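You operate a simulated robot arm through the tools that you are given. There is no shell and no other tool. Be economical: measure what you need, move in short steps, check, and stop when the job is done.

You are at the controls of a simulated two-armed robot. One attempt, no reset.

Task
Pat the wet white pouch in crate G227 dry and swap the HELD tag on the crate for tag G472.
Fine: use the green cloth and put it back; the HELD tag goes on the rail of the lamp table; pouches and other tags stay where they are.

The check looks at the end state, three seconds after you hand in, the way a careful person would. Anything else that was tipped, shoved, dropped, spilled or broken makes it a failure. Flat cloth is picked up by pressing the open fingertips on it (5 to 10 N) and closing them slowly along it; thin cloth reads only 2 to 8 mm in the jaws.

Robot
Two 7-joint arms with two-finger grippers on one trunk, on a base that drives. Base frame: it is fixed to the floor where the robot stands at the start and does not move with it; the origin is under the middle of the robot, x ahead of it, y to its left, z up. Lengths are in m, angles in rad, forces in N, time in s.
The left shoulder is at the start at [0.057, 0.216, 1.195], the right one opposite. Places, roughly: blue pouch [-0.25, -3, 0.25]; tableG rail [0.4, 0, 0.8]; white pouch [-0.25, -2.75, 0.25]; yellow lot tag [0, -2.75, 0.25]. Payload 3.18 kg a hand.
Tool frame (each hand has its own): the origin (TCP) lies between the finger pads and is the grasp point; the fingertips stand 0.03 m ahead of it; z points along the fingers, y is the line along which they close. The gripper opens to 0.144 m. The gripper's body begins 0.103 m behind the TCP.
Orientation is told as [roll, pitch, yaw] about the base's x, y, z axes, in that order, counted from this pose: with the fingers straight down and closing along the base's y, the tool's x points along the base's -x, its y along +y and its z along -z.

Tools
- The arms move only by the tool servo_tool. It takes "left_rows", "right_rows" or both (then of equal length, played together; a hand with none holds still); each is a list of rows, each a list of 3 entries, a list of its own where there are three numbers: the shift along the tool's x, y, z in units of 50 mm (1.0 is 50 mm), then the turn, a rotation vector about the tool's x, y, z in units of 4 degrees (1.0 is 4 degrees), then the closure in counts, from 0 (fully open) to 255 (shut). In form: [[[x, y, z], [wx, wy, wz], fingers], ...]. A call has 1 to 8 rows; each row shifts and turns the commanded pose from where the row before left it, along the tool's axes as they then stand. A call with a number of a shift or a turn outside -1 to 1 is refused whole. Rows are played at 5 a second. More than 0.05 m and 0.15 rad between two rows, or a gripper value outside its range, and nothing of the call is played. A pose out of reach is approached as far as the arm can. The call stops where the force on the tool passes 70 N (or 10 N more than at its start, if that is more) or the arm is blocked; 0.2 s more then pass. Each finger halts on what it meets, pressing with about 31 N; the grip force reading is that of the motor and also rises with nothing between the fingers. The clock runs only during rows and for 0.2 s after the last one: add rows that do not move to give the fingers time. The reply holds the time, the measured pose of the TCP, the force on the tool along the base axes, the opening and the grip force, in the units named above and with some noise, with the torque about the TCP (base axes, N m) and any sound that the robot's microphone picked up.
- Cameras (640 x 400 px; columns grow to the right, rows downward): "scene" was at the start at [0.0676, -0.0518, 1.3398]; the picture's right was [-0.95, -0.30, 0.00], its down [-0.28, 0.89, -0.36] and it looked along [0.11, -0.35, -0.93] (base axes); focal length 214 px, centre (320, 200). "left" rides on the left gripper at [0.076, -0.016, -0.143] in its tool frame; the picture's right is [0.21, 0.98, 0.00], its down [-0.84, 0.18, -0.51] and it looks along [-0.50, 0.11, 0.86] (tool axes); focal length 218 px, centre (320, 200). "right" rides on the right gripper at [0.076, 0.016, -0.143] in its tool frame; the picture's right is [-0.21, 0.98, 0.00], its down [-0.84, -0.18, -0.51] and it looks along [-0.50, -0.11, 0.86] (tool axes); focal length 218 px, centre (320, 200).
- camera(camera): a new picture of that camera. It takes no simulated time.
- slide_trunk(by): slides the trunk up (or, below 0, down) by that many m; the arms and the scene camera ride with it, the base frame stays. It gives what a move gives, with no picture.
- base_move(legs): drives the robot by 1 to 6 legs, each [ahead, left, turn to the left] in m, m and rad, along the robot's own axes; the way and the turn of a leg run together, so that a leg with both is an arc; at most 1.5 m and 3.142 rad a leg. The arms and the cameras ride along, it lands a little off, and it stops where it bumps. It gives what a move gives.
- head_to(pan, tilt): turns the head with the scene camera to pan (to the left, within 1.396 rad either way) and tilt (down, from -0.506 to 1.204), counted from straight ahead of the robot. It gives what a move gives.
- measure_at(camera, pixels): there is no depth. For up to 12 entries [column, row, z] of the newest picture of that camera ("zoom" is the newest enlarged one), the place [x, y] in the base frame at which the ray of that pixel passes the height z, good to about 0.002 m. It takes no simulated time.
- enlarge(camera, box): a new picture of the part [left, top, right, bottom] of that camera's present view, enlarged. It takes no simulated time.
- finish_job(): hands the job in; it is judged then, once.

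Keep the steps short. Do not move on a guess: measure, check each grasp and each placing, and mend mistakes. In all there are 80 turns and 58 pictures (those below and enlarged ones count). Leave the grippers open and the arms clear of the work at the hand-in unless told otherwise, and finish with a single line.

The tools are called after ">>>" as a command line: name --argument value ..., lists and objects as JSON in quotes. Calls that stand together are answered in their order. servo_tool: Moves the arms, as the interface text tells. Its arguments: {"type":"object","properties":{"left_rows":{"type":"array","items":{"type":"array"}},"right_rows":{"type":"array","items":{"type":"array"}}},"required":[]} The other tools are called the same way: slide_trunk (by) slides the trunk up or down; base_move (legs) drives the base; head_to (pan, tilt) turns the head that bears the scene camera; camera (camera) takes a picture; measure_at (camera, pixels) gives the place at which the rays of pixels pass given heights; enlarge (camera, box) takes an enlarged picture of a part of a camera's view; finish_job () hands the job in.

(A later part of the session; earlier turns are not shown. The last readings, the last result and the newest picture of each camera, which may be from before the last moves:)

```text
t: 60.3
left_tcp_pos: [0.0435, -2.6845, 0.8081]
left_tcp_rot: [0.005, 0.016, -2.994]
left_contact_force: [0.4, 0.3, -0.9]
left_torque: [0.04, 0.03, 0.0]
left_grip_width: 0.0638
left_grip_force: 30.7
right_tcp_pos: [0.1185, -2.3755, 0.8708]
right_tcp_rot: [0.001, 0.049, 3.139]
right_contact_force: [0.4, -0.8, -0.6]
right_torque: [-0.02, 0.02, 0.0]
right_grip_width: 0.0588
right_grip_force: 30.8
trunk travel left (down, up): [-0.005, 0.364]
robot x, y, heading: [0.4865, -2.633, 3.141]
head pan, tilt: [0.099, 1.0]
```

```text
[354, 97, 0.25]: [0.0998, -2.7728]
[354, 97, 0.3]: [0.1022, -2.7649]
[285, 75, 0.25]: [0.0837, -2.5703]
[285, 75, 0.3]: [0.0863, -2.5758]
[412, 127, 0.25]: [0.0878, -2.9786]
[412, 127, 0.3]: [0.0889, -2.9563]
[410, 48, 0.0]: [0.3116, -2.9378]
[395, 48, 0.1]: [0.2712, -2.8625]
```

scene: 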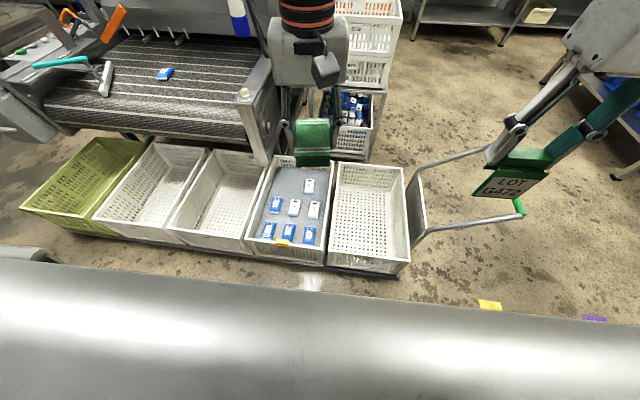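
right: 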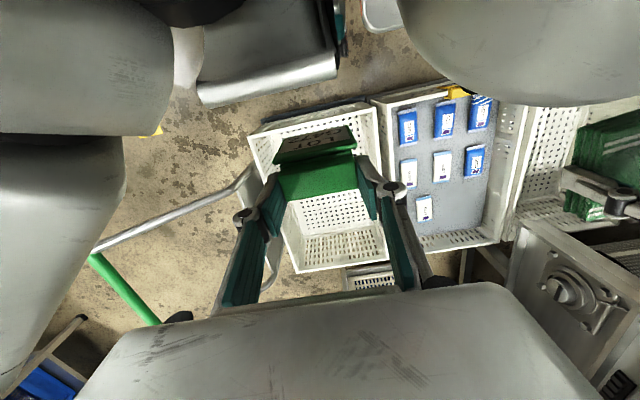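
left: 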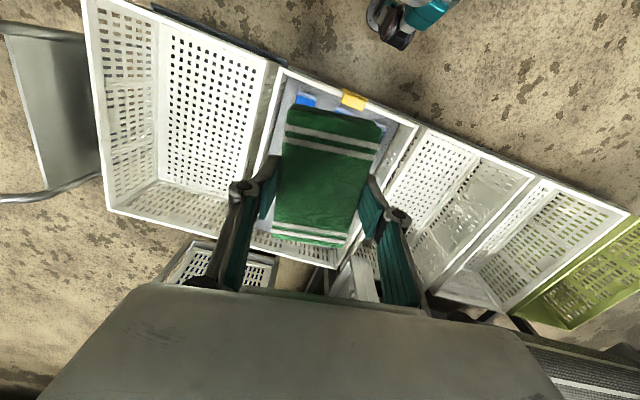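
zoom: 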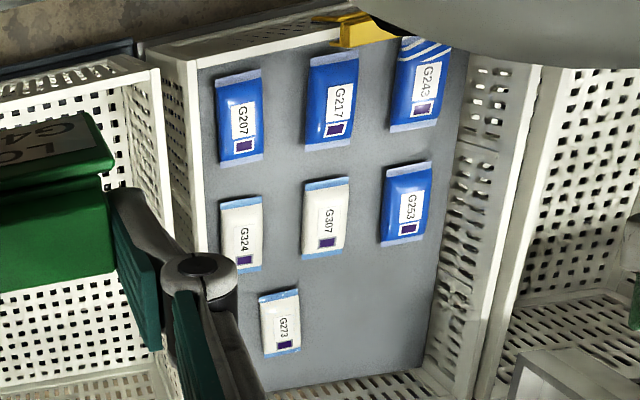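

The whites are G324, G307 and G273, and I need a closer view to see which is wet. First I check the shape of the held tag's clip with the head camera turned toward the right hand.

>>> head_to --pan -0.65 --tilt 0.6

>>> enlarge --camera "scene" --box '[200, 100, 440, 300]'

```text
t: 61.4
left_tcp_pos: [0.0444, -2.6817, 0.8099]
left_tcp_rot: [-0.001, 0.006, -3.006]
left_contact_force: [0.0, -0.8, -0.6]
left_torque: [0.0, 0.03, 0.02]
left_grip_width: 0.0638
left_grip_force: 30.6
right_tcp_pos: [0.1181, -2.3758, 0.8705]
right_tcp_rot: [0.0, 0.05, 3.141]
right_contact_force: [0.1, 0.4, -0.4]
right_torque: [0.03, 0.0, -0.02]
right_grip_width: 0.059
right_grip_force: 30.7
trunk travel left (down, up): [-0.005, 0.364]
robot x, y, heading: [0.4886, -2.6316, 3.135]
head pan, tilt: [-0.649, 0.6]
```

```text
2.00 times, centred on (320, 200) of scene
```

zoom: 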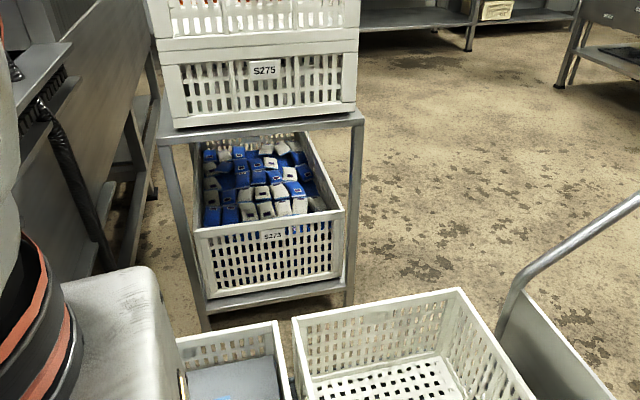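

The held tag isn't in this crop as I expected, so I take the full scene picture to sort that out.

>>> camera --camera "scene"

>>> measure_at --camera "scene" --pixels '[[320, 200, 0.3], [320, 200, 0.9], [200, 300, 0.3]]'

```text
26 pictures are left
```

scene: 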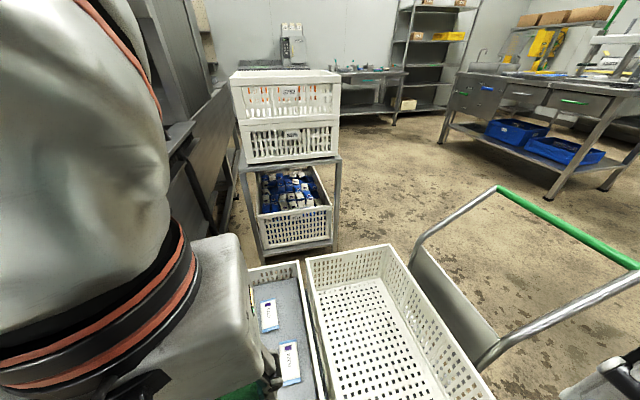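

```text
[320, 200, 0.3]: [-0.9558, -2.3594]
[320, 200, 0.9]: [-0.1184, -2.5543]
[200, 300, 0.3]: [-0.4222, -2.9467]
```

The hands' own readings are what matter here. I move the left hand aside to the left, and bring the right hand above the near rim at y≈−2.645, levelling its 0.05 rad pitch.

>>> servo_tool --left_rows '[[[0, 0.9, -0.2], [0, 0, 0], 180], [[0, 0.9, -0.2], [0, 0, 0], 180], [[0, 0.9, -0.2], [0, 0, 0], 180], [[0, 0.9, -0.2], [0, 0, 0], 180], [[0, 0.9, 0], [0, 0, 0], 180], [[0, 0.9, 0], [0, 0, 0], 180], [[0, 0, 0], [0, 0, 0], 180]]' --right_rows '[[[0, 0, 0.5], [0, -0.72, 0], 185], [[0, 0.6, 0.6], [0, 0, 0], 185], [[0, 0.9, 0.4], [0, 0, 0], 185], [[0, 0.9, 0.4], [0, 0, 0], 185], [[0, 0.9, 0.4], [0, 0, 0], 185], [[0, 0.9, 0.4], [0, 0, 0], 185], [[0, 0.9, 0.4], [0, 0, 0], 185]]'

>>> camera --camera "right"

```text
t: 62.5
left_tcp_pos: [0.0725, -2.8724, 0.8506]
left_tcp_rot: [0.0, -0.001, -3.017]
left_contact_force: [0.7, 0.0, -0.9]
left_torque: [-0.08, -0.04, 0.01]
left_grip_width: 0.0639
left_grip_force: 31.0
right_tcp_pos: [0.0839, -2.5142, 0.8053]
right_tcp_rot: [0.008, 0.0, 3.135]
right_contact_force: [0.5, 1.1, 0.2]
right_torque: [-0.04, -0.05, 0.0]
right_grip_width: 0.0589
right_grip_force: 30.7
right hand out of reach, approached as far as the arm can: row 1, 2
trunk travel left (down, up): [-0.005, 0.364]
robot x, y, heading: [0.4862, -2.6277, 3.138]
head pan, tilt: [-0.649, 0.6]
stopped in row 5 (right hand): the force on the tool passed its limit at 127 N (the readings are from after the stop); the commanded pose is now the measured one
```

```text
25 pictures are left
```

right: 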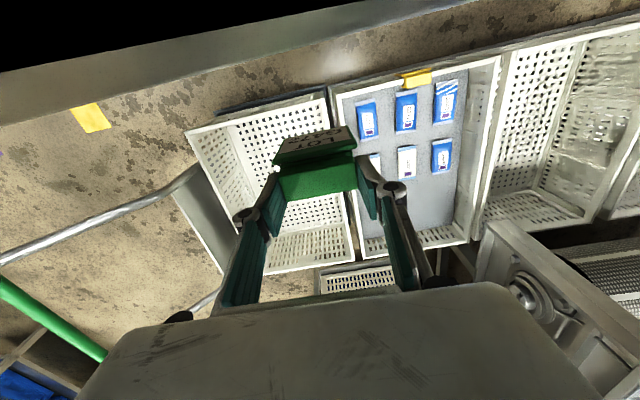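

The right hand hit something at about z 0.8, probably the robot's own body or the other arm. I look before moving on.

>>> head_to --pan -0.3 --tilt 1.1

>>> camera --camera "scene"

>>> measure_at --camera "scene" --pixels '[[320, 200, 0.3], [320, 200, 0.8], [420, 200, 0.3], [420, 200, 0.8]]'

```text
t: 63.4
left_tcp_pos: [0.0711, -2.8727, 0.8503]
left_tcp_rot: [-0.001, 0.001, -3.019]
left_contact_force: [-0.1, -0.2, -0.2]
left_torque: [-0.02, -0.01, -0.04]
left_grip_width: 0.0639
left_grip_force: 31.3
right_tcp_pos: [0.0841, -2.5131, 0.8021]
right_tcp_rot: [-0.003, 0.01, 3.128]
right_contact_force: [-6.0, -4.6, 5.8]
right_torque: [0.62, -1.3, -0.48]
right_grip_width: 0.0588
right_grip_force: 31.1
trunk travel left (down, up): [-0.005, 0.364]
robot x, y, heading: [0.4865, -2.6322, 3.141]
head pan, tilt: [-0.3, 1.1]
```

```text
24 pictures are left
```

scene: 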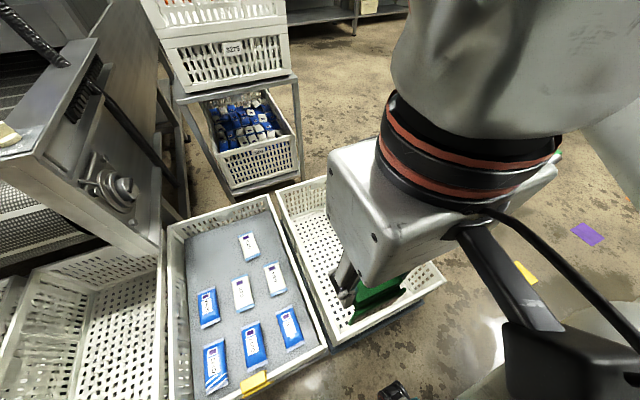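

```text
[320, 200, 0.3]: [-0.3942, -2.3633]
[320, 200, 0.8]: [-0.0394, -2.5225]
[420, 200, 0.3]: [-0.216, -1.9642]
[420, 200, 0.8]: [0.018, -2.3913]
```

The trunk leans forward when lowered: the head is now 0.35 m ahead of the base, so the hands are too close under the shoulders. I raise the trunk 0.12 m and back off 0.12 m.

>>> slide_trunk --by 0.12

>>> base_move --legs '[[-0.12, 0, 0]]'

>>> measure_at --camera "scene" --pixels '[[254, 380, 0.33], [242, 375, 0.33], [268, 371, 0.33], [247, 246, 0.24], [241, 293, 0.24], [273, 279, 0.24], [208, 307, 0.24], [325, 345, 0.31], [178, 400, 0.31]]'

```text
t: 64.9
left_tcp_pos: [0.0714, -2.8725, 0.9695]
left_tcp_rot: [-0.001, 0.002, -3.018]
left_contact_force: [0.7, -0.5, -0.6]
left_torque: [-0.04, -0.03, -0.03]
left_grip_width: 0.0635
left_grip_force: 30.7
right_tcp_pos: [0.0834, -2.514, 0.9247]
right_tcp_rot: [0.006, 0.005, 3.136]
right_contact_force: [-0.5, -0.8, -0.8]
right_torque: [-0.01, -0.06, -0.01]
right_grip_width: 0.0589
right_grip_force: 30.8
trunk travel left (down, up): [-0.125, 0.244]
robot x, y, heading: [0.4855, -2.6298, 3.141]
head pan, tilt: [-0.3, 1.1]
```

```text
t: 66.2
left_tcp_pos: [0.193, -2.8715, 0.9708]
left_tcp_rot: [-0.002, -0.002, -3.02]
left_contact_force: [-0.3, 0.0, 0.2]
left_torque: [-0.01, 0.01, 0.02]
left_grip_width: 0.0637
left_grip_force: 30.8
right_tcp_pos: [0.2051, -2.5145, 0.9265]
right_tcp_rot: [0.005, -0.001, 3.132]
right_contact_force: [-0.5, -0.6, -0.7]
right_torque: [0.03, 0.05, 0.02]
right_grip_width: 0.0589
right_grip_force: 31.5
trunk travel left (down, up): [-0.125, 0.244]
robot x, y, heading: [0.6099, -2.631, 3.134]
head pan, tilt: [-0.3, 1.1]
```

```text
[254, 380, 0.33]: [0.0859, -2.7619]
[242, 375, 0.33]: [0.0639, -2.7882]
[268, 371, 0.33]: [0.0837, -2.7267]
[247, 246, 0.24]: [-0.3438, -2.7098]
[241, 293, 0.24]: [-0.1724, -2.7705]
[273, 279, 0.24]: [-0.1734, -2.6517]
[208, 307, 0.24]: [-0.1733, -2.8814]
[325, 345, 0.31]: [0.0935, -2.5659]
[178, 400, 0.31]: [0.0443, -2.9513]
```

I bring the right hand toward above the rim (x 0.10, y −2.645, z 0.58).

>>> servo_tool --right_rows '[[[-0.26, 0.33, 0.85], [0, 0, 0], 185], [[-0.26, 0.33, 0.85], [0, 0, 0], 185], [[-0.26, 0.33, 0.85], [0, 0, 0], 185], [[-0.26, 0.33, 0.85], [0, 0, 0], 185], [[-0.26, 0.33, 0.85], [0, 0, 0], 185], [[-0.26, 0.33, 0.85], [0, 0, 0], 185], [[-0.26, 0.33, 0.85], [0, 0, 0], 185], [[-0.26, 0.33, 0.85], [0, 0, 0], 185]]'

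>>> camera --camera "right"

```text
t: 68.0
left_tcp_pos: [0.1915, -2.8733, 0.9696]
left_tcp_rot: [-0.002, 0.001, -3.022]
left_contact_force: [-0.3, 0.2, -0.1]
left_torque: [-0.01, -0.04, 0.02]
left_grip_width: 0.0637
left_grip_force: 31.1
right_tcp_pos: [0.0988, -2.6483, 0.5876]
right_tcp_rot: [0.005, 0.002, 3.133]
right_contact_force: [-0.3, 0.1, 0.3]
right_torque: [0.0, -0.01, -0.04]
right_grip_width: 0.0589
right_grip_force: 31.6
trunk travel left (down, up): [-0.125, 0.244]
robot x, y, heading: [0.6105, -2.6294, 3.138]
head pan, tilt: [-0.3, 1.1]
```

```text
23 pictures are left
```

right: 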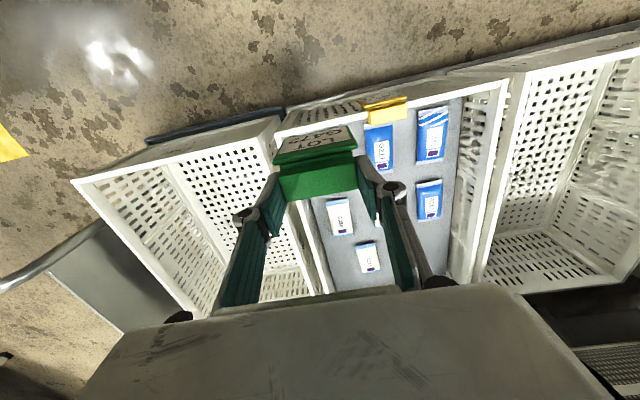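

Reach works here. I enlarge the rim and tag area to measure the rim line.

>>> enlarge --camera "right" --box '[270, 75, 470, 200]'

>>> enlarge --camera "right" --box '[310, 180, 460, 280]'

```text
3.20 times, centred on (370, 138) of right
```

zoom: 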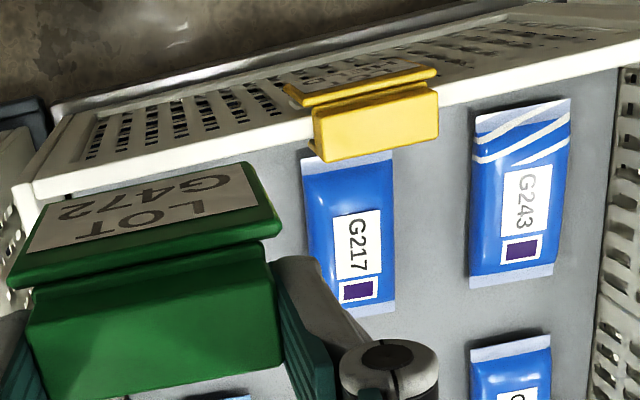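

```text
4.00 times, centred on (385, 230) of right
```

zoom: 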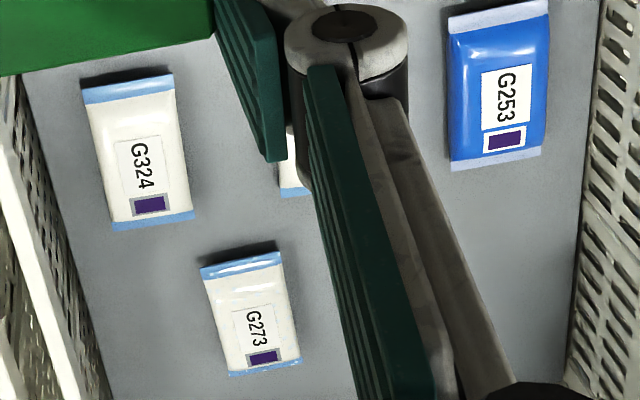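

I measure the HELD cap corners and the rim edge for reference.

>>> measure_at --camera "right" --pixels '[[367, 109, 0.33], [406.6, 103.6, 0.33], [407, 118.6, 0.33], [370, 125.5, 0.33], [283, 136, 0.315], [367, 116, 0.315], [407, 107, 0.315], [283, 131, 0.315], [340, 115, 0.315], [340, 122, 0.315]]'

```text
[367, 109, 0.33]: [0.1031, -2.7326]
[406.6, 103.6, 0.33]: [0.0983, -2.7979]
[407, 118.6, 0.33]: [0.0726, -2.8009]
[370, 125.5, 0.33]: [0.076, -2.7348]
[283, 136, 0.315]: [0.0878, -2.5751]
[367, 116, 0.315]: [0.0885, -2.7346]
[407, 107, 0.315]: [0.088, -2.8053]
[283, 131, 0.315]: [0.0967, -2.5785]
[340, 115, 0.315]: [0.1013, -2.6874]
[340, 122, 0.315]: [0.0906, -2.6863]
```

HELD's cap centre is at about (0.088, −2.766), so the G472 cap centre should come to x≈0.088 too. I move to x 0.088 and down to z≈0.415, and look.

>>> servo_tool --right_rows '[[[-0.21, 0, 0.5], [0, 0, 0], 185], [[0, 0, 0.8], [0, 0, 0], 185], [[0, 0, 0.8], [0, 0, 0], 185], [[0, 0, 0.8], [0, 0, 0], 185], [[0, 0, 0.55], [0, 0, 0], 185], [[0, 0, 0], [0, 0, 0], 185]]'

>>> camera --camera "right"

```text
t: 69.4
left_tcp_pos: [0.1931, -2.8724, 0.972]
left_tcp_rot: [-0.001, -0.003, -3.021]
left_contact_force: [0.4, 0.4, -0.9]
left_torque: [0.0, 0.0, 0.01]
left_grip_width: 0.0637
left_grip_force: 30.8
right_tcp_pos: [0.0902, -2.6477, 0.4165]
right_tcp_rot: [0.006, -0.002, 3.132]
right_contact_force: [-0.1, -0.5, 0.0]
right_torque: [0.03, 0.0, 0.0]
right_grip_width: 0.0589
right_grip_force: 30.9
trunk travel left (down, up): [-0.125, 0.244]
robot x, y, heading: [0.6109, -2.6332, 3.139]
head pan, tilt: [-0.3, 1.1]
```

```text
20 pictures are left
```

right: 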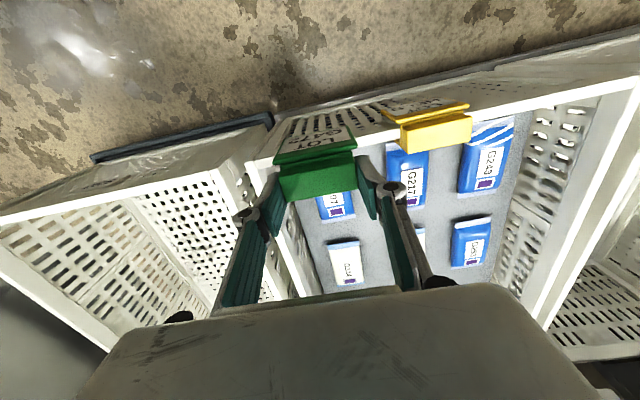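

I check HELD's cap against this view to fix its height and x.

>>> measure_at --camera "right" --pixels '[[403, 123, 0.33], [470, 113, 0.33], [407, 151, 0.33], [472, 141, 0.33], [403, 123, 0.345], [470, 113, 0.345], [407, 151, 0.345], [472, 141, 0.345], [390, 130, 0.32], [360, 136, 0.32]]'

```text
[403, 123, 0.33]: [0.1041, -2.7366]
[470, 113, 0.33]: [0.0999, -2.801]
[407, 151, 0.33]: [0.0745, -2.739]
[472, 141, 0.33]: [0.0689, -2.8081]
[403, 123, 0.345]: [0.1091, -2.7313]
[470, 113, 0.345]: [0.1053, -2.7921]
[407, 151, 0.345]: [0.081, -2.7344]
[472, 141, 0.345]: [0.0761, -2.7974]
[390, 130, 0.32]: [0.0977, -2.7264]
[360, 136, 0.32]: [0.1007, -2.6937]
```

HELD's cap centre x≈0.088 and its top z≈0.333, so the seat should be at TCP z≈0.354. I shift 2 mm inward and lower to 0.372 gently, then read the force.

>>> servo_tool --right_rows '[[[-0.05, 0, 0.3], [0, 0, 0], 185], [[0, 0, 0.3], [0, 0, 0], 185], [[0, 0, 0.28], [0, 0, 0], 185], [[0, 0, 0], [0, 0, 0], 185]]'

```text
t: 70.4
left_tcp_pos: [0.1928, -2.8732, 0.9706]
left_tcp_rot: [-0.003, -0.002, -3.02]
left_contact_force: [0.1, -0.8, -0.5]
left_torque: [-0.02, 0.01, 0.0]
left_grip_width: 0.0636
left_grip_force: 30.6
right_tcp_pos: [0.0879, -2.6479, 0.3701]
right_tcp_rot: [0.005, 0.0, 3.131]
right_contact_force: [-0.2, -0.5, -1.0]
right_torque: [0.02, 0.01, 0.02]
right_grip_width: 0.0587
right_grip_force: 30.9
trunk travel left (down, up): [-0.125, 0.244]
robot x, y, heading: [0.6078, -2.6297, 3.138]
head pan, tilt: [-0.3, 1.1]
```

No contact yet. I look closely at how the slot lines up with the rim.

>>> enlarge --camera "right" --box '[240, 90, 480, 240]'

```text
2.67 times, centred on (360, 165) of right
```

zoom: 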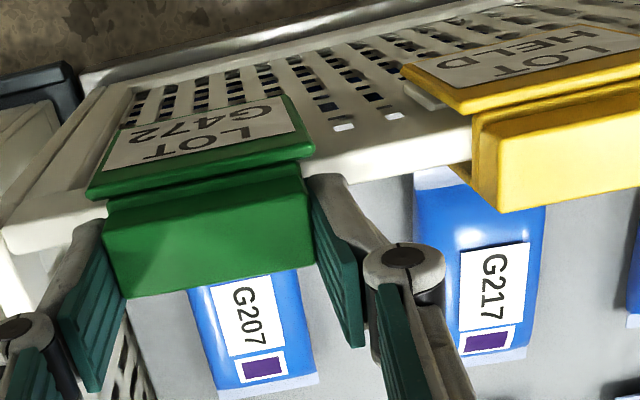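

The alignment looks the same as HELD's. I lower 12 mm in small rows.

>>> servo_tool --right_rows '[[[0, 0, 0.12], [0, 0, 0], 185], [[0, 0, 0.12], [0, 0, 0], 185], [[0, 0, 0], [0, 0, 0], 185]]'

```text
t: 71.2
left_tcp_pos: [0.1945, -2.8727, 0.9712]
left_tcp_rot: [-0.003, -0.004, -3.021]
left_contact_force: [-0.3, -0.5, -0.1]
left_torque: [-0.01, 0.02, -0.06]
left_grip_width: 0.0635
left_grip_force: 30.7
right_tcp_pos: [0.0883, -2.6476, 0.3592]
right_tcp_rot: [0.005, 0.0, 3.131]
right_contact_force: [3.3, 2.9, 12.6]
right_torque: [0.55, -0.18, -0.12]
right_grip_width: 0.0588
right_grip_force: 31.0
trunk travel left (down, up): [-0.125, 0.244]
robot x, y, heading: [0.6104, -2.631, 3.138]
head pan, tilt: [-0.3, 1.1]
```

There is light contact (12 N). I press 4 mm more and look at the seating.

>>> servo_tool --right_rows '[[[0, 0, 0.08], [0, 0, 0], 185], [[0, 0, 0], [0, 0, 0], 185]]'

>>> enlarge --camera "right" --box '[240, 90, 480, 240]'

```text
t: 71.8
left_tcp_pos: [0.196, -2.8718, 0.9728]
left_tcp_rot: [-0.001, -0.007, -3.022]
left_contact_force: [-0.9, -0.6, -0.3]
left_torque: [-0.02, 0.02, -0.02]
left_grip_width: 0.0639
left_grip_force: 30.5
right_tcp_pos: [0.0874, -2.6468, 0.359]
right_tcp_rot: [0.006, -0.003, 3.129]
right_contact_force: [15.0, 11.1, 54.2]
right_torque: [2.11, -0.86, -0.54]
right_grip_width: 0.0592
right_grip_force: 31.0
trunk travel left (down, up): [-0.125, 0.244]
robot x, y, heading: [0.6045, -2.6308, 3.135]
head pan, tilt: [-0.3, 1.1]
```

```text
2.67 times, centred on (360, 165) of right
```

zoom: 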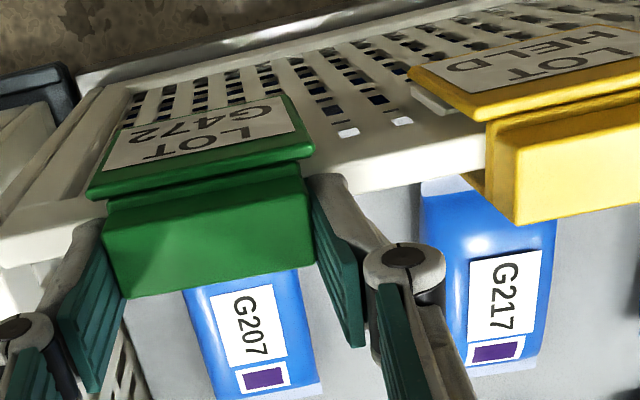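

The force has an outward part (+15 N in x), and compared with HELD the board edge sits about 35 px too far inward. G472 is a bit too far in, so I lift 12 mm, shift 7 mm outward and lower again.

>>> servo_tool --right_rows '[[[0, 0, -0.2], [0, 0, 0], 185], [[0, 0, -0.14], [0, 0, 0], 185], [[0.14, 0, 0], [0, 0, 0], 185], [[0, 0, 0.12], [0, 0, 0], 185], [[0, 0, 0.12], [0, 0, 0], 185], [[0, 0, 0], [0, 0, 0], 185]]'

```text
t: 73.2
left_tcp_pos: [0.1923, -2.8732, 0.9721]
left_tcp_rot: [-0.001, -0.002, -3.022]
left_contact_force: [1.3, 0.5, -0.8]
left_torque: [0.02, 0.01, 0.0]
left_grip_width: 0.0637
left_grip_force: 31.0
right_tcp_pos: [0.0907, -2.6471, 0.3606]
right_tcp_rot: [0.006, -0.006, 3.131]
right_contact_force: [-21.5, 0.2, 4.1]
right_torque: [0.03, 0.88, 0.4]
right_grip_width: 0.0587
right_grip_force: 31.4
trunk travel left (down, up): [-0.125, 0.244]
robot x, y, heading: [0.6097, -2.6294, 3.134]
head pan, tilt: [-0.3, 1.1]
```

Now the inner lip presses on the rim (−21 N), so the rim is already in the slot. I come back 3.5 mm inward, lower 5 mm and read.

>>> servo_tool --right_rows '[[[-0.08, 0, 0], [0, 0, 0], 185], [[0, 0, 0.05], [0, 0, 0], 185], [[0, 0, 0.05], [0, 0, 0], 185], [[0, 0, 0], [0, 0, 0], 185]]'

```text
t: 74.2
left_tcp_pos: [0.1961, -2.8717, 0.9723]
left_tcp_rot: [-0.001, -0.008, -3.02]
left_contact_force: [-0.2, -0.3, -0.6]
left_torque: [0.01, -0.02, 0.04]
left_grip_width: 0.0639
left_grip_force: 31.3
right_tcp_pos: [0.091, -2.6478, 0.3597]
right_tcp_rot: [0.005, -0.005, 3.13]
right_contact_force: [6.4, 12.2, 60.2]
right_torque: [2.3, -0.36, -0.09]
right_grip_width: 0.0591
right_grip_force: 31.5
trunk travel left (down, up): [-0.125, 0.244]
robot x, y, heading: [0.6115, -2.6326, 3.133]
head pan, tilt: [-0.3, 1.1]
```

The pressure is on one fingertip, on the rim at y≈−2.61, just as it was at the rail when the tag sat home. I relieve 4 mm, open to 80 mm and check the tag.

>>> servo_tool --right_rows '[[[0, 0, -0.06], [0, 0, 0], 185], [[0, 0, 0], [0, 0, 0], 150], [[0, 0, 0], [0, 0, 0], 130], [[0, 0, 0], [0, 0, 0], 113], [[0, 0, -0.06], [0, 0, 0], 113], [[0, 0, 0], [0, 0, 0], 113]]'

>>> enlarge --camera "right" --box '[240, 90, 480, 240]'

```text
t: 75.6
left_tcp_pos: [0.1922, -2.8716, 0.9699]
left_tcp_rot: [-0.002, 0.001, -3.022]
left_contact_force: [-1.0, 0.5, -0.2]
left_torque: [-0.02, -0.01, -0.01]
left_grip_width: 0.0639
left_grip_force: 31.3
right_tcp_pos: [0.0918, -2.6464, 0.3595]
right_tcp_rot: [0.006, 0.003, 3.135]
right_contact_force: [-0.3, 0.0, 0.1]
right_torque: [0.03, -0.03, -0.01]
right_grip_width: 0.0803
right_grip_force: 0.1
trunk travel left (down, up): [-0.125, 0.244]
robot x, y, heading: [0.6085, -2.6344, 3.137]
head pan, tilt: [-0.3, 1.1]
```

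```text
2.67 times, centred on (360, 165) of right
```

zoom: 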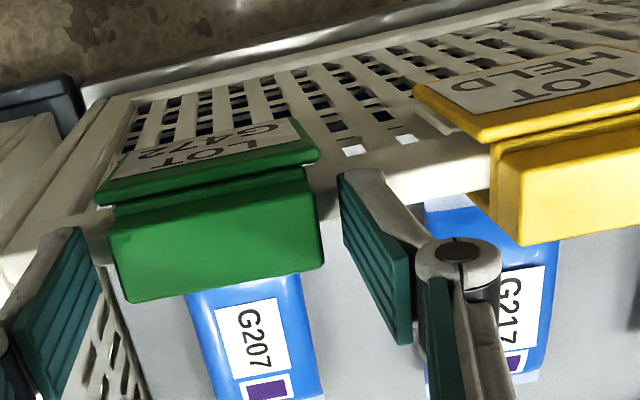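

Released. I rise 70 mm and move over HELD (y −2.767), then look at both tags.

>>> servo_tool --right_rows '[[[0, 0, -0.5], [0, 0, 0], 113], [[0, 0, -0.9], [0, 0, 0], 113], [[0, 0.8, 0], [0, 0, 0], 113], [[0, 0.8, 0], [0, 0, 0], 113], [[0, 0.8, 0], [0, 0, 0], 113], [[0, 0, 0], [0, 0, 0], 113]]'

>>> enlarge --camera "right" --box '[200, 70, 440, 220]'

```text
t: 77.2
left_tcp_pos: [0.1934, -2.8716, 0.97]
left_tcp_rot: [-0.002, -0.001, -3.021]
left_contact_force: [-0.3, 0.0, -0.3]
left_torque: [-0.02, -0.01, 0.02]
left_grip_width: 0.064
left_grip_force: 31.1
right_tcp_pos: [0.0592, -2.7189, 0.4186]
right_tcp_rot: [-0.025, 0.003, 3.058]
right_contact_force: [0.5, -0.7, 0.0]
right_torque: [-0.01, -0.01, -0.02]
right_grip_width: 0.0803
right_grip_force: 0.0
trunk travel left (down, up): [-0.125, 0.244]
robot x, y, heading: [0.6043, -2.6309, 3.136]
head pan, tilt: [-0.3, 1.1]
stopped in row 6 (right hand): the arm was blocked; the commanded pose is now the measured one
```

```text
2.67 times, centred on (320, 145) of right
```

zoom: 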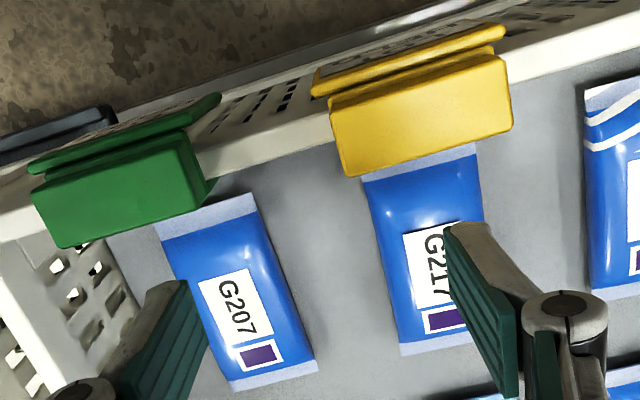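

G472 sits in the same attitude as HELD. The right arm was blocked reaching across, so I drive the base 0.13 m left.

>>> base_move --legs '[[0, 0.13, 0]]'

```text
t: 79.0
left_tcp_pos: [0.1927, -3.0035, 0.9705]
left_tcp_rot: [-0.002, -0.001, -3.017]
left_contact_force: [0.2, -1.0, -0.1]
left_torque: [-0.01, -0.03, 0.02]
left_grip_width: 0.0641
left_grip_force: 30.9
right_tcp_pos: [0.0591, -2.8502, 0.4198]
right_tcp_rot: [-0.025, 0.001, 3.06]
right_contact_force: [-1.4, -0.4, 0.0]
right_torque: [0.0, -0.01, -0.02]
right_grip_width: 0.08
right_grip_force: 0.1
trunk travel left (down, up): [-0.125, 0.244]
robot x, y, heading: [0.6056, -2.7639, 3.136]
head pan, tilt: [-0.3, 1.1]
```

The right hand now needs to go to (0.0905, −2.767), with its yaw and roll squared up. I do that at height and look.

>>> servo_tool --right_rows '[[[0, 0, -0.2], [-0.18, 0, -0.54], 113], [[0, 0, 0], [-0.18, 0, -0.54], 113], [[0.21, -0.553, 0], [0, 0, 0], 113], [[0.21, -0.553, 0], [0, 0, 0], 113], [[0.21, -0.553, 0], [0, 0, 0], 113], [[0, 0, 0], [0, 0, 0], 113]]'

>>> camera --camera "right"

```text
t: 80.4
left_tcp_pos: [0.1928, -3.0025, 0.9704]
left_tcp_rot: [-0.001, -0.001, -3.019]
left_contact_force: [-0.1, 0.4, -0.3]
left_torque: [0.0, 0.01, 0.0]
left_grip_width: 0.0639
left_grip_force: 30.6
right_tcp_pos: [0.091, -2.7669, 0.4296]
right_tcp_rot: [0.001, 0.001, 3.136]
right_contact_force: [0.2, 0.0, -0.3]
right_torque: [-0.02, -0.02, -0.02]
right_grip_width: 0.0803
right_grip_force: 0.1
trunk travel left (down, up): [-0.125, 0.244]
robot x, y, heading: [0.608, -2.7628, 3.136]
head pan, tilt: [-0.3, 1.1]
```

```text
15 pictures are left
```

right: 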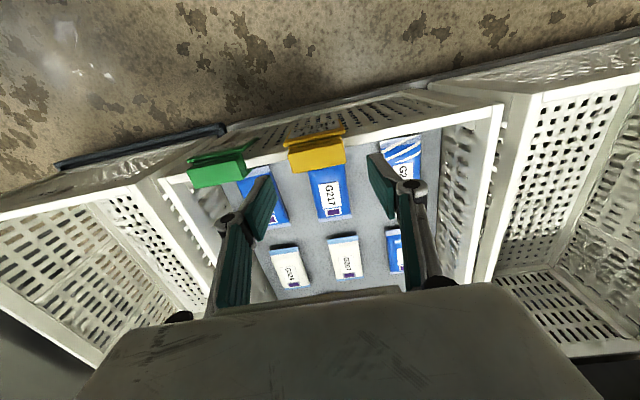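

I measure HELD's cap here, and enlarge the white pouches to find the wet one.

>>> measure_at --camera "right" --pixels '[[288, 150, 0.338], [343, 138, 0.338], [292, 173, 0.338], [346, 161, 0.338], [188, 168, 0.338], [244, 155, 0.338], [292, 267, 0.24], [346, 257, 0.24]]'

>>> enlarge --camera "right" --box '[255, 215, 415, 295]'

```text
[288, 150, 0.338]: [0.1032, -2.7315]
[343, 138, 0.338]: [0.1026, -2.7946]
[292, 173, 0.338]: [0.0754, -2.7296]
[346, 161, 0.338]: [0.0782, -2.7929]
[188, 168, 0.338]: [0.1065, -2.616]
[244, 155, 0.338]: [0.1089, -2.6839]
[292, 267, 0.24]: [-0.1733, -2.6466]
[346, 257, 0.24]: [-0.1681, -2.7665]
```

```text
4.00 times, centred on (335, 255) of right
```

zoom: 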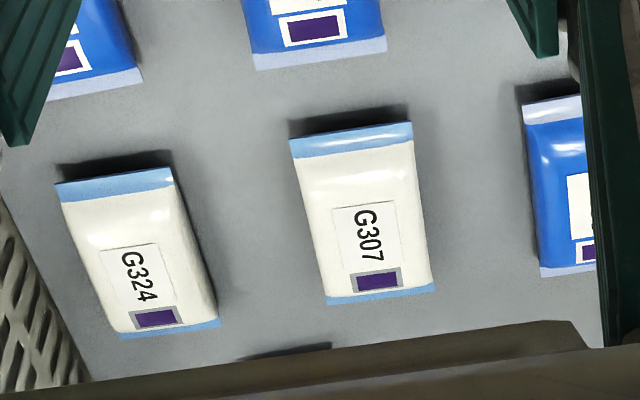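

HELD's cap centre is (0.090, −2.762). I shift 5 mm, lower to z≈0.363, just above rim contact, and close slowly.

>>> servo_tool --right_rows '[[[0, -0.1, 0.3], [0, 0, 0], 113], [[0, 0, 0.5], [0, 0, 0], 113], [[0, 0, 0.53], [0, 0, 0], 113], [[0, 0, 0], [0, 0, 0], 113], [[0, 0, 0], [0, 0, 0], 135], [[0, 0, 0], [0, 0, 0], 150], [[0, 0, 0], [0, 0, 0], 165], [[0, 0, 0], [0, 0, 0], 180]]'

```text
t: 82.2
left_tcp_pos: [0.1928, -3.0023, 0.9702]
left_tcp_rot: [-0.001, -0.003, -3.018]
left_contact_force: [0.0, 0.1, -0.5]
left_torque: [0.02, 0.0, 0.01]
left_grip_width: 0.0636
left_grip_force: 31.1
right_tcp_pos: [0.0914, -2.7631, 0.3625]
right_tcp_rot: [0.0, 0.002, 3.138]
right_contact_force: [0.3, -0.7, 0.1]
right_torque: [0.01, -0.03, -0.01]
right_grip_width: 0.0587
right_grip_force: 30.7
trunk travel left (down, up): [-0.125, 0.244]
robot x, y, heading: [0.6049, -2.7612, 3.14]
head pan, tilt: [-0.3, 1.1]
```

HELD is gripped (0.0587 m). I lift straight up, then move inward above the crate to view the far white pouch G273.

>>> servo_tool --right_rows '[[[0, 0, -0.2], [0, 0, 0], 185], [[0, 0, -0.5], [0, 0, 0], 185], [[0, 0, -0.9], [0, 0, 0], 185], [[-0.6, 0, -0.7], [0, 0, 0], 185], [[-0.9, 0, -0.2], [0, 0, 0], 185], [[-0.9, -0.3, 0], [0, 0, 0], 185], [[-0.9, -0.3, 0], [0, 0, 0], 185], [[-0.9, -0.3, 0], [0, 0, 0], 185]]'

>>> camera --camera "right"

```text
t: 84.0
left_tcp_pos: [0.1914, -3.0024, 0.9697]
left_tcp_rot: [-0.001, -0.003, -3.019]
left_contact_force: [-0.5, 0.6, 0.8]
left_torque: [-0.06, -0.07, -0.02]
left_grip_width: 0.064
left_grip_force: 31.3
right_tcp_pos: [-0.1095, -2.7195, 0.4869]
right_tcp_rot: [0.001, 0.004, 3.137]
right_contact_force: [-0.7, -1.8, 0.3]
right_torque: [0.16, -0.04, 0.03]
right_grip_width: 0.0591
right_grip_force: 30.8
right hand out of reach, approached as far as the arm can: row 8
trunk travel left (down, up): [-0.125, 0.244]
robot x, y, heading: [0.6075, -2.7622, 3.139]
head pan, tilt: [-0.3, 1.1]
```

```text
13 pictures are left
```

right: 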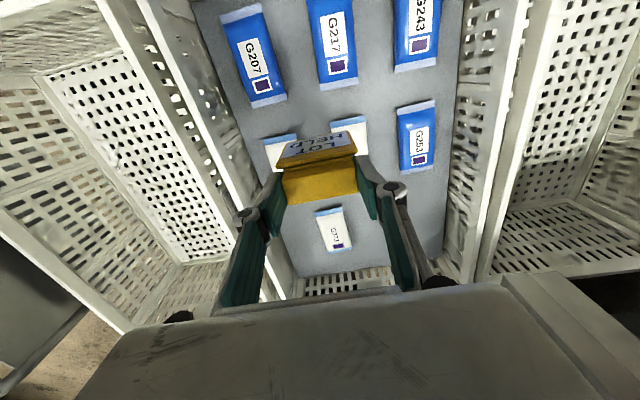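

G273 is visible at (332, 230). I enlarge it.

>>> enlarge --camera "right" --box '[292, 205, 372, 255]'

>>> measure_at --camera "right" --pixels '[[315, 213, 0.235], [342, 208, 0.235], [325, 250, 0.235], [352, 248, 0.235], [333, 230, 0.24]]'

```text
8.00 times, centred on (332, 230) of right
```

zoom: 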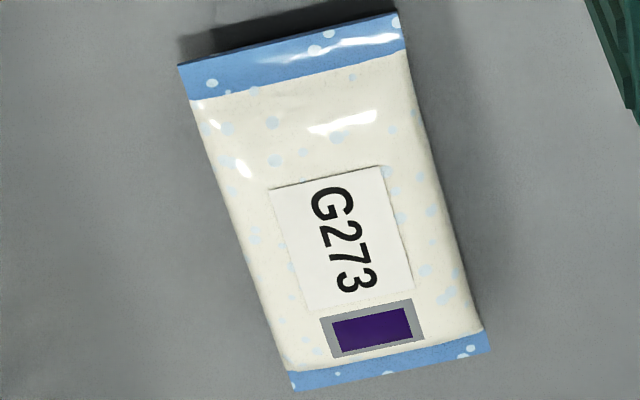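

```text
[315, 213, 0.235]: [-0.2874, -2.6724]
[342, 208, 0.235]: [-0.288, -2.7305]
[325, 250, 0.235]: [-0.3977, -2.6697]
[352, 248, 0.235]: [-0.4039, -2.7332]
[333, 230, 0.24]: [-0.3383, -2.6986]
```

G273 is clearly the wet one, with droplets all over it. It spans x −0.287…−0.40 and y −2.671…−2.732, centre (−0.345, −2.702). I pull the right hand (HELD) back, up and right, and bring the left hand with the cloth forward, before moving the base closer.

>>> servo_tool --left_rows '[[[-0.17, -0.37, 0.2], [0, 0, 0], 180], [[-0.17, -0.37, 0.2], [0, 0, 0], 180], [[-0.17, -0.37, 0.2], [0, 0, 0], 180], [[-0.17, -0.37, 0.2], [0, 0, 0], 180], [[-0.17, -0.37, 0.2], [0, 0, 0], 180], [[-0.17, -0.37, 0.2], [0, 0, 0], 180], [[-0.17, -0.37, 0.2], [0, 0, 0], 180], [[-0.17, -0.37, 0.2], [0, 0, 0], 180]]' --right_rows '[[[0, 0, -0.6], [0, 0, 0], 185], [[0.4, -0.3, -0.6], [0, 0, 0], 185], [[0.5, -0.5, -0.5], [0, 0, 0], 185], [[0.5, -0.5, -0.5], [0, 0, 0], 185], [[0.5, -0.5, -0.4], [0, 0, 0], 185], [[0.5, -0.5, 0], [0, 0, 0], 185], [[0.5, -0.5, 0], [0, 0, 0], 185], [[0.5, -0.4, 0], [0, 0, 0], 185]]'

>>> base_move --legs '[[0, -0.15, 0], [0.15, 0, 0]]'

```text
t: 85.8
left_tcp_pos: [0.107, -2.8628, 0.89]
left_tcp_rot: [-0.001, -0.001, -3.019]
left_contact_force: [-0.4, 0.3, 0.7]
left_torque: [-0.01, -0.01, -0.01]
left_grip_width: 0.064
left_grip_force: 31.1
right_tcp_pos: [0.0616, -2.5599, 0.6166]
right_tcp_rot: [0.002, 0.004, 3.134]
right_contact_force: [0.5, -0.4, 0.2]
right_torque: [-0.01, 0.01, -0.01]
right_grip_width: 0.0589
right_grip_force: 30.8
trunk travel left (down, up): [-0.125, 0.244]
robot x, y, heading: [0.6064, -2.7596, 3.139]
head pan, tilt: [-0.3, 1.1]
```

```text
t: 88.7
left_tcp_pos: [-0.0429, -2.7155, 0.8899]
left_tcp_rot: [-0.002, 0.001, -3.018]
left_contact_force: [-0.4, 0.4, 0.4]
left_torque: [-0.03, -0.06, 0.02]
left_grip_width: 0.0638
left_grip_force: 31.3
right_tcp_pos: [-0.0898, -2.4108, 0.6169]
right_tcp_rot: [0.0, 0.003, 3.135]
right_contact_force: [0.7, 0.4, 0.1]
right_torque: [-0.01, -0.02, 0.01]
right_grip_width: 0.0586
right_grip_force: 31.0
trunk travel left (down, up): [-0.125, 0.244]
robot x, y, heading: [0.4589, -2.6104, 3.132]
head pan, tilt: [-0.3, 1.1]
```

Base is at x 0.459. I lower the trunk 0.12 (more reach ahead), then square the cloth's yaw and bring it forward and down toward G273.

>>> slide_trunk --by -0.12

>>> servo_tool --left_rows '[[[0, 0, 0.7], [0, 0, 0.86], 180], [[0, -0.2, 0.7], [0, 0, 0.86], 180], [[-0.7, 0, 0.7], [0, 0, 0], 180], [[-0.7, 0, 0.7], [0, 0, 0], 180], [[-0.7, 0, 0.7], [0, 0, 0], 180], [[-0.7, 0, 0.7], [0, 0, 0], 180], [[-0.7, 0, 0.6], [0, 0, 0], 180], [[-0.7, 0, 0.6], [0, 0, 0], 180]]'

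```text
t: 90.2
left_tcp_pos: [-0.0444, -2.7161, 0.7726]
left_tcp_rot: [-0.003, -0.005, -3.019]
left_contact_force: [1.1, -0.5, 0.4]
left_torque: [-0.02, 0.03, 0.02]
left_grip_width: 0.0636
left_grip_force: 30.8
right_tcp_pos: [-0.0892, -2.4111, 0.4986]
right_tcp_rot: [0.0, 0.0, 3.136]
right_contact_force: [-0.3, -0.4, 0.0]
right_torque: [0.04, 0.03, 0.03]
right_grip_width: 0.0585
right_grip_force: 30.6
trunk travel left (down, up): [-0.005, 0.364]
robot x, y, heading: [0.4569, -2.6147, 3.141]
head pan, tilt: [-0.3, 1.1]
```

```text
t: 92.0
left_tcp_pos: [-0.256, -2.7071, 0.5004]
left_tcp_rot: [-0.001, -0.002, -3.139]
left_contact_force: [-0.1, 0.5, -0.2]
left_torque: [0.01, 0.0, -0.03]
left_grip_width: 0.0639
left_grip_force: 31.5
right_tcp_pos: [-0.0888, -2.411, 0.497]
right_tcp_rot: [0.001, 0.004, 3.135]
right_contact_force: [-0.1, 0.1, 0.3]
right_torque: [0.02, -0.02, 0.0]
right_grip_width: 0.0584
right_grip_force: 31.3
trunk travel left (down, up): [-0.005, 0.364]
robot x, y, heading: [0.4562, -2.6076, 3.138]
head pan, tilt: [-0.3, 1.1]
```

It reaches. I go on to above G273 at (−0.345, −2.702), z≈0.32, and look with the left camera.

>>> servo_tool --left_rows '[[[-0.45, -0.03, 0.7], [0, 0, 0], 180], [[-0.45, -0.03, 0.7], [0, 0, 0], 180], [[-0.45, -0.03, 0.7], [0, 0, 0], 180], [[-0.43, 0, 0.7], [0, 0, 0], 180], [[0, 0, 0.7], [0, 0, 0], 180], [[0, 0, 0], [0, 0, 0], 180]]'

>>> camera --camera "left"

```text
t: 93.4
left_tcp_pos: [-0.3457, -2.7055, 0.3505]
left_tcp_rot: [-0.001, 0.0, -3.132]
left_contact_force: [0.5, 0.2, -0.2]
left_torque: [-0.02, 0.0, 0.0]
left_grip_width: 0.0641
left_grip_force: 30.6
left hand out of reach, approached as far as the arm can: row 5
right_tcp_pos: [-0.0881, -2.4108, 0.4963]
right_tcp_rot: [0.0, 0.002, 3.137]
right_contact_force: [0.1, -0.2, -0.5]
right_torque: [0.0, -0.02, 0.01]
right_grip_width: 0.0586
right_grip_force: 31.1
trunk travel left (down, up): [-0.005, 0.364]
robot x, y, heading: [0.4574, -2.6116, 3.132]
head pan, tilt: [-0.3, 1.1]
```

```text
11 pictures are left
```

left: 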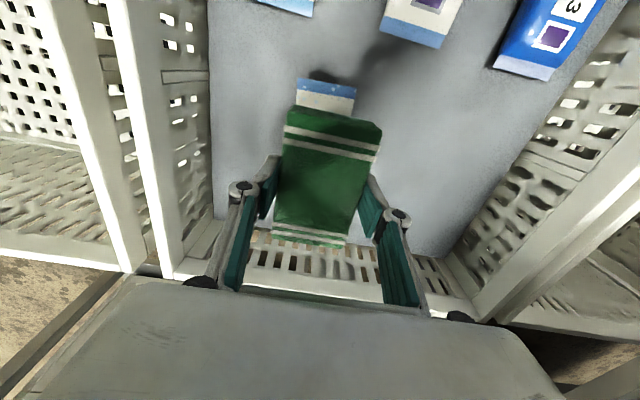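

The arm reached its limit at z 0.35, so the base must come 0.07 m closer. I check the pouch's near corners, draw the hand back 0.07, and then drive ahead 0.07.

>>> measure_at --camera "left" --pixels '[[297, 92, 0.235], [355, 100, 0.235], [298, 79, 0.23], [357, 87, 0.23]]'

>>> servo_tool --left_rows '[[[0.7, 0, -0.1], [0, 0, 0], 180], [[0.7, 0, 0], [0, 0, 0], 180], [[0, 0, 0], [0, 0, 0], 180]]'

>>> base_move --legs '[[0.07, 0, 0]]'

```text
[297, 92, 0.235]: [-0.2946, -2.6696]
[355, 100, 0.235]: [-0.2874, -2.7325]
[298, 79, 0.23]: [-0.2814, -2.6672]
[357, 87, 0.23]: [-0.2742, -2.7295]
```

```text
t: 94.2
left_tcp_pos: [-0.2724, -2.7031, 0.3519]
left_tcp_rot: [-0.002, -0.002, -3.137]
left_contact_force: [-0.5, -0.2, -1.3]
left_torque: [-0.01, 0.0, 0.02]
left_grip_width: 0.0639
left_grip_force: 31.0
right_tcp_pos: [-0.0892, -2.4122, 0.4964]
right_tcp_rot: [0.001, 0.002, 3.136]
right_contact_force: [-1.3, -0.3, -0.9]
right_torque: [0.01, -0.03, 0.0]
right_grip_width: 0.0586
right_grip_force: 31.6
trunk travel left (down, up): [-0.005, 0.364]
robot x, y, heading: [0.4566, -2.6115, 3.132]
head pan, tilt: [-0.3, 1.1]
```

```text
t: 95.2
left_tcp_pos: [-0.3236, -2.7022, 0.3539]
left_tcp_rot: [-0.001, -0.001, -3.141]
left_contact_force: [0.7, 1.2, -0.9]
left_torque: [0.04, 0.0, -0.01]
left_grip_width: 0.0637
left_grip_force: 30.9
right_tcp_pos: [-0.1405, -2.4108, 0.4971]
right_tcp_rot: [-0.001, 0.001, 3.135]
right_contact_force: [0.0, 0.6, -0.3]
right_torque: [-0.02, -0.01, -0.03]
right_grip_width: 0.0588
right_grip_force: 30.8
trunk travel left (down, up): [-0.005, 0.364]
robot x, y, heading: [0.4065, -2.6164, 3.14]
head pan, tilt: [-0.3, 1.1]
stopped in leg 1: the robot was blocked; the commanded pose is now the measured one
```

The base bumped lightly at x 0.4065, so no closer. That gained 50 mm, and I try lowering from here over G273 to z≈0.29.

>>> servo_tool --left_rows '[[[-0.2, 0, 0.4], [0, 0, 0], 180], [[0, 0, 0.4], [0, 0, 0], 180], [[0, 0, 0.4], [0, 0, 0], 180], [[0, 0, 0], [0, 0, 0], 180]]'

>>> camera --camera "left"

```text
t: 96.2
left_tcp_pos: [-0.3349, -2.7001, 0.2947]
left_tcp_rot: [-0.001, -0.003, -3.14]
left_contact_force: [1.2, 0.2, 10.7]
left_torque: [-0.08, -0.23, 0.03]
left_grip_width: 0.0636
left_grip_force: 30.8
right_tcp_pos: [-0.1405, -2.4113, 0.4984]
right_tcp_rot: [0.0, 0.0, 3.135]
right_contact_force: [-0.1, 0.4, -0.1]
right_torque: [-0.01, 0.02, 0.03]
right_grip_width: 0.0588
right_grip_force: 30.6
trunk travel left (down, up): [-0.005, 0.364]
robot x, y, heading: [0.4062, -2.6156, 3.135]
head pan, tilt: [-0.3, 1.1]
```

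```text
10 pictures are left
```

left: 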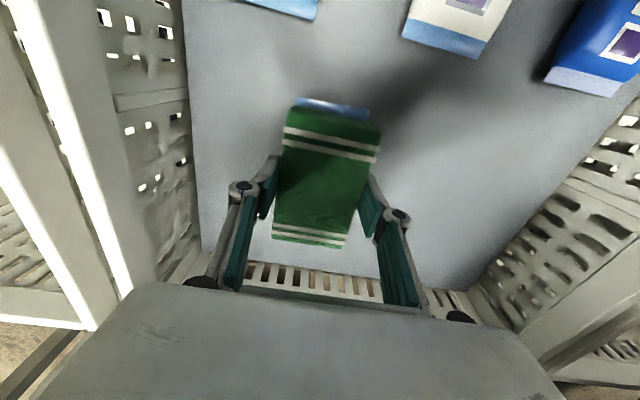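

Contact at 10.7 N, with the cloth covering all of G273 except a sliver of the near end. I pat: press slightly, lift, press again 12 mm nearer, lift.

>>> servo_tool --left_rows '[[[0, 0, 0.04], [0, 0, 0], 180], [[0, 0, 0], [0, 0, 0], 180], [[0, 0, 0], [0, 0, 0], 180], [[0, 0, -0.4], [0, 0, 0], 180], [[0.25, 0, 0], [0, 0, 0], 180], [[0, 0, 0.4], [0, 0, 0], 180], [[0, 0, 0], [0, 0, 0], 180], [[0, 0, 0], [0, 0, 0], 180]]'

>>> servo_tool --left_rows '[[[0, 0, -0.4], [0, 0, 0], 180], [[-0.45, 0, 0], [0, 0, 0], 180], [[0, 0, 0.38], [0, 0, 0], 180], [[0, 0, 0], [0, 0, 0], 180], [[0, 0, 0], [0, 0, 0], 180], [[0, 0, -0.6], [0, 0, 0], 180], [[0.4, 0, -0.6], [0, 0, 0], 180], [[0.9, 0, -0.3], [0, 0, 0], 180]]'

```text
t: 98.0
left_tcp_pos: [-0.3229, -2.7009, 0.2943]
left_tcp_rot: [-0.001, -0.004, -3.139]
left_contact_force: [2.8, -1.6, 22.7]
left_torque: [-0.24, -0.33, 0.04]
left_grip_width: 0.0638
left_grip_force: 31.1
right_tcp_pos: [-0.14, -2.4106, 0.4975]
right_tcp_rot: [0.001, 0.0, 3.135]
right_contact_force: [0.5, -0.5, -0.7]
right_torque: [-0.02, 0.0, -0.02]
right_grip_width: 0.0585
right_grip_force: 30.4
trunk travel left (down, up): [-0.005, 0.364]
robot x, y, heading: [0.4061, -2.6087, 3.142]
head pan, tilt: [-0.3, 1.1]
```

```text
t: 99.8
left_tcp_pos: [-0.2796, -2.7035, 0.3663]
left_tcp_rot: [-0.002, -0.002, -3.14]
left_contact_force: [0.8, -0.4, 0.1]
left_torque: [-0.01, -0.02, 0.01]
left_grip_width: 0.0639
left_grip_force: 31.3
right_tcp_pos: [-0.1395, -2.4109, 0.4984]
right_tcp_rot: [0.0, 0.003, 3.135]
right_contact_force: [0.5, -0.4, 0.4]
right_torque: [0.01, 0.02, -0.03]
right_grip_width: 0.0587
right_grip_force: 30.8
trunk travel left (down, up): [-0.005, 0.364]
robot x, y, heading: [0.4071, -2.6129, 3.13]
head pan, tilt: [-0.3, 1.1]
```

Patted three times (about 10–23 N). I raise the left hand aside and check G273 with the scene camera.

>>> servo_tool --left_rows '[[[0.4, 0.4, -0.8], [0, 0, 0], 180], [[0.4, 0.5, -0.7], [0, 0, 0], 180], [[0.4, 0.5, -0.7], [0, 0, 0], 180], [[0.4, 0.5, -0.7], [0, 0, 0], 180], [[0.4, 0.5, -0.7], [0, 0, 0], 180], [[0.4, 0.5, -0.7], [0, 0, 0], 180], [[0, 0.5, -0.7], [0, 0, 0], 180], [[0, 0.5, -0.7], [0, 0, 0], 180]]'

>>> enlarge --camera "scene" --box '[120, 200, 360, 350]'

```text
t: 101.6
left_tcp_pos: [-0.1574, -2.8969, 0.6523]
left_tcp_rot: [-0.001, -0.002, -3.14]
left_contact_force: [-0.2, -0.8, -0.6]
left_torque: [0.0, 0.03, -0.01]
left_grip_width: 0.0637
left_grip_force: 31.0
right_tcp_pos: [-0.1398, -2.4106, 0.4968]
right_tcp_rot: [0.001, 0.003, 3.136]
right_contact_force: [-0.1, -0.5, -1.3]
right_torque: [0.03, -0.02, 0.03]
right_grip_width: 0.0585
right_grip_force: 30.4
trunk travel left (down, up): [-0.005, 0.364]
robot x, y, heading: [0.4067, -2.6137, 3.14]
head pan, tilt: [-0.3, 1.1]
```

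```text
2.67 times, centred on (240, 275) of scene
```

zoom: 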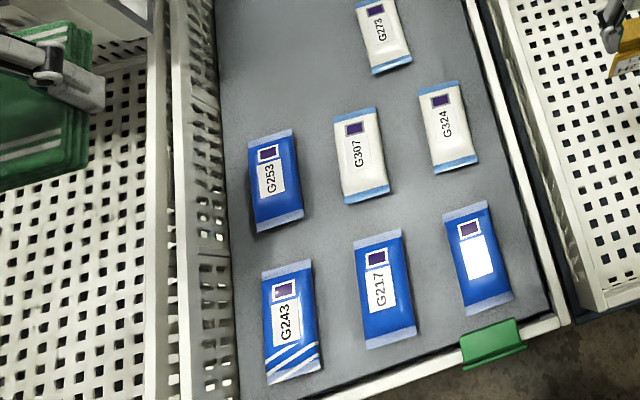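

G273 lies where it was and G472 is on the rim. I enlarge G273 at (263, 213) for droplets.

>>> enlarge --camera "scene" --box '[231, 193, 295, 233]'

```text
10.00 times, centred on (263, 213) of scene
```

zoom: 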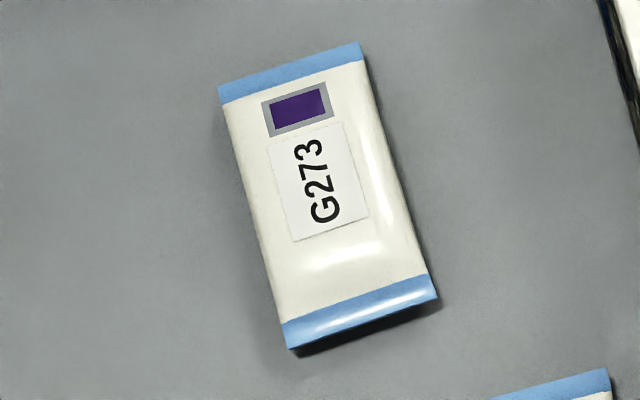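

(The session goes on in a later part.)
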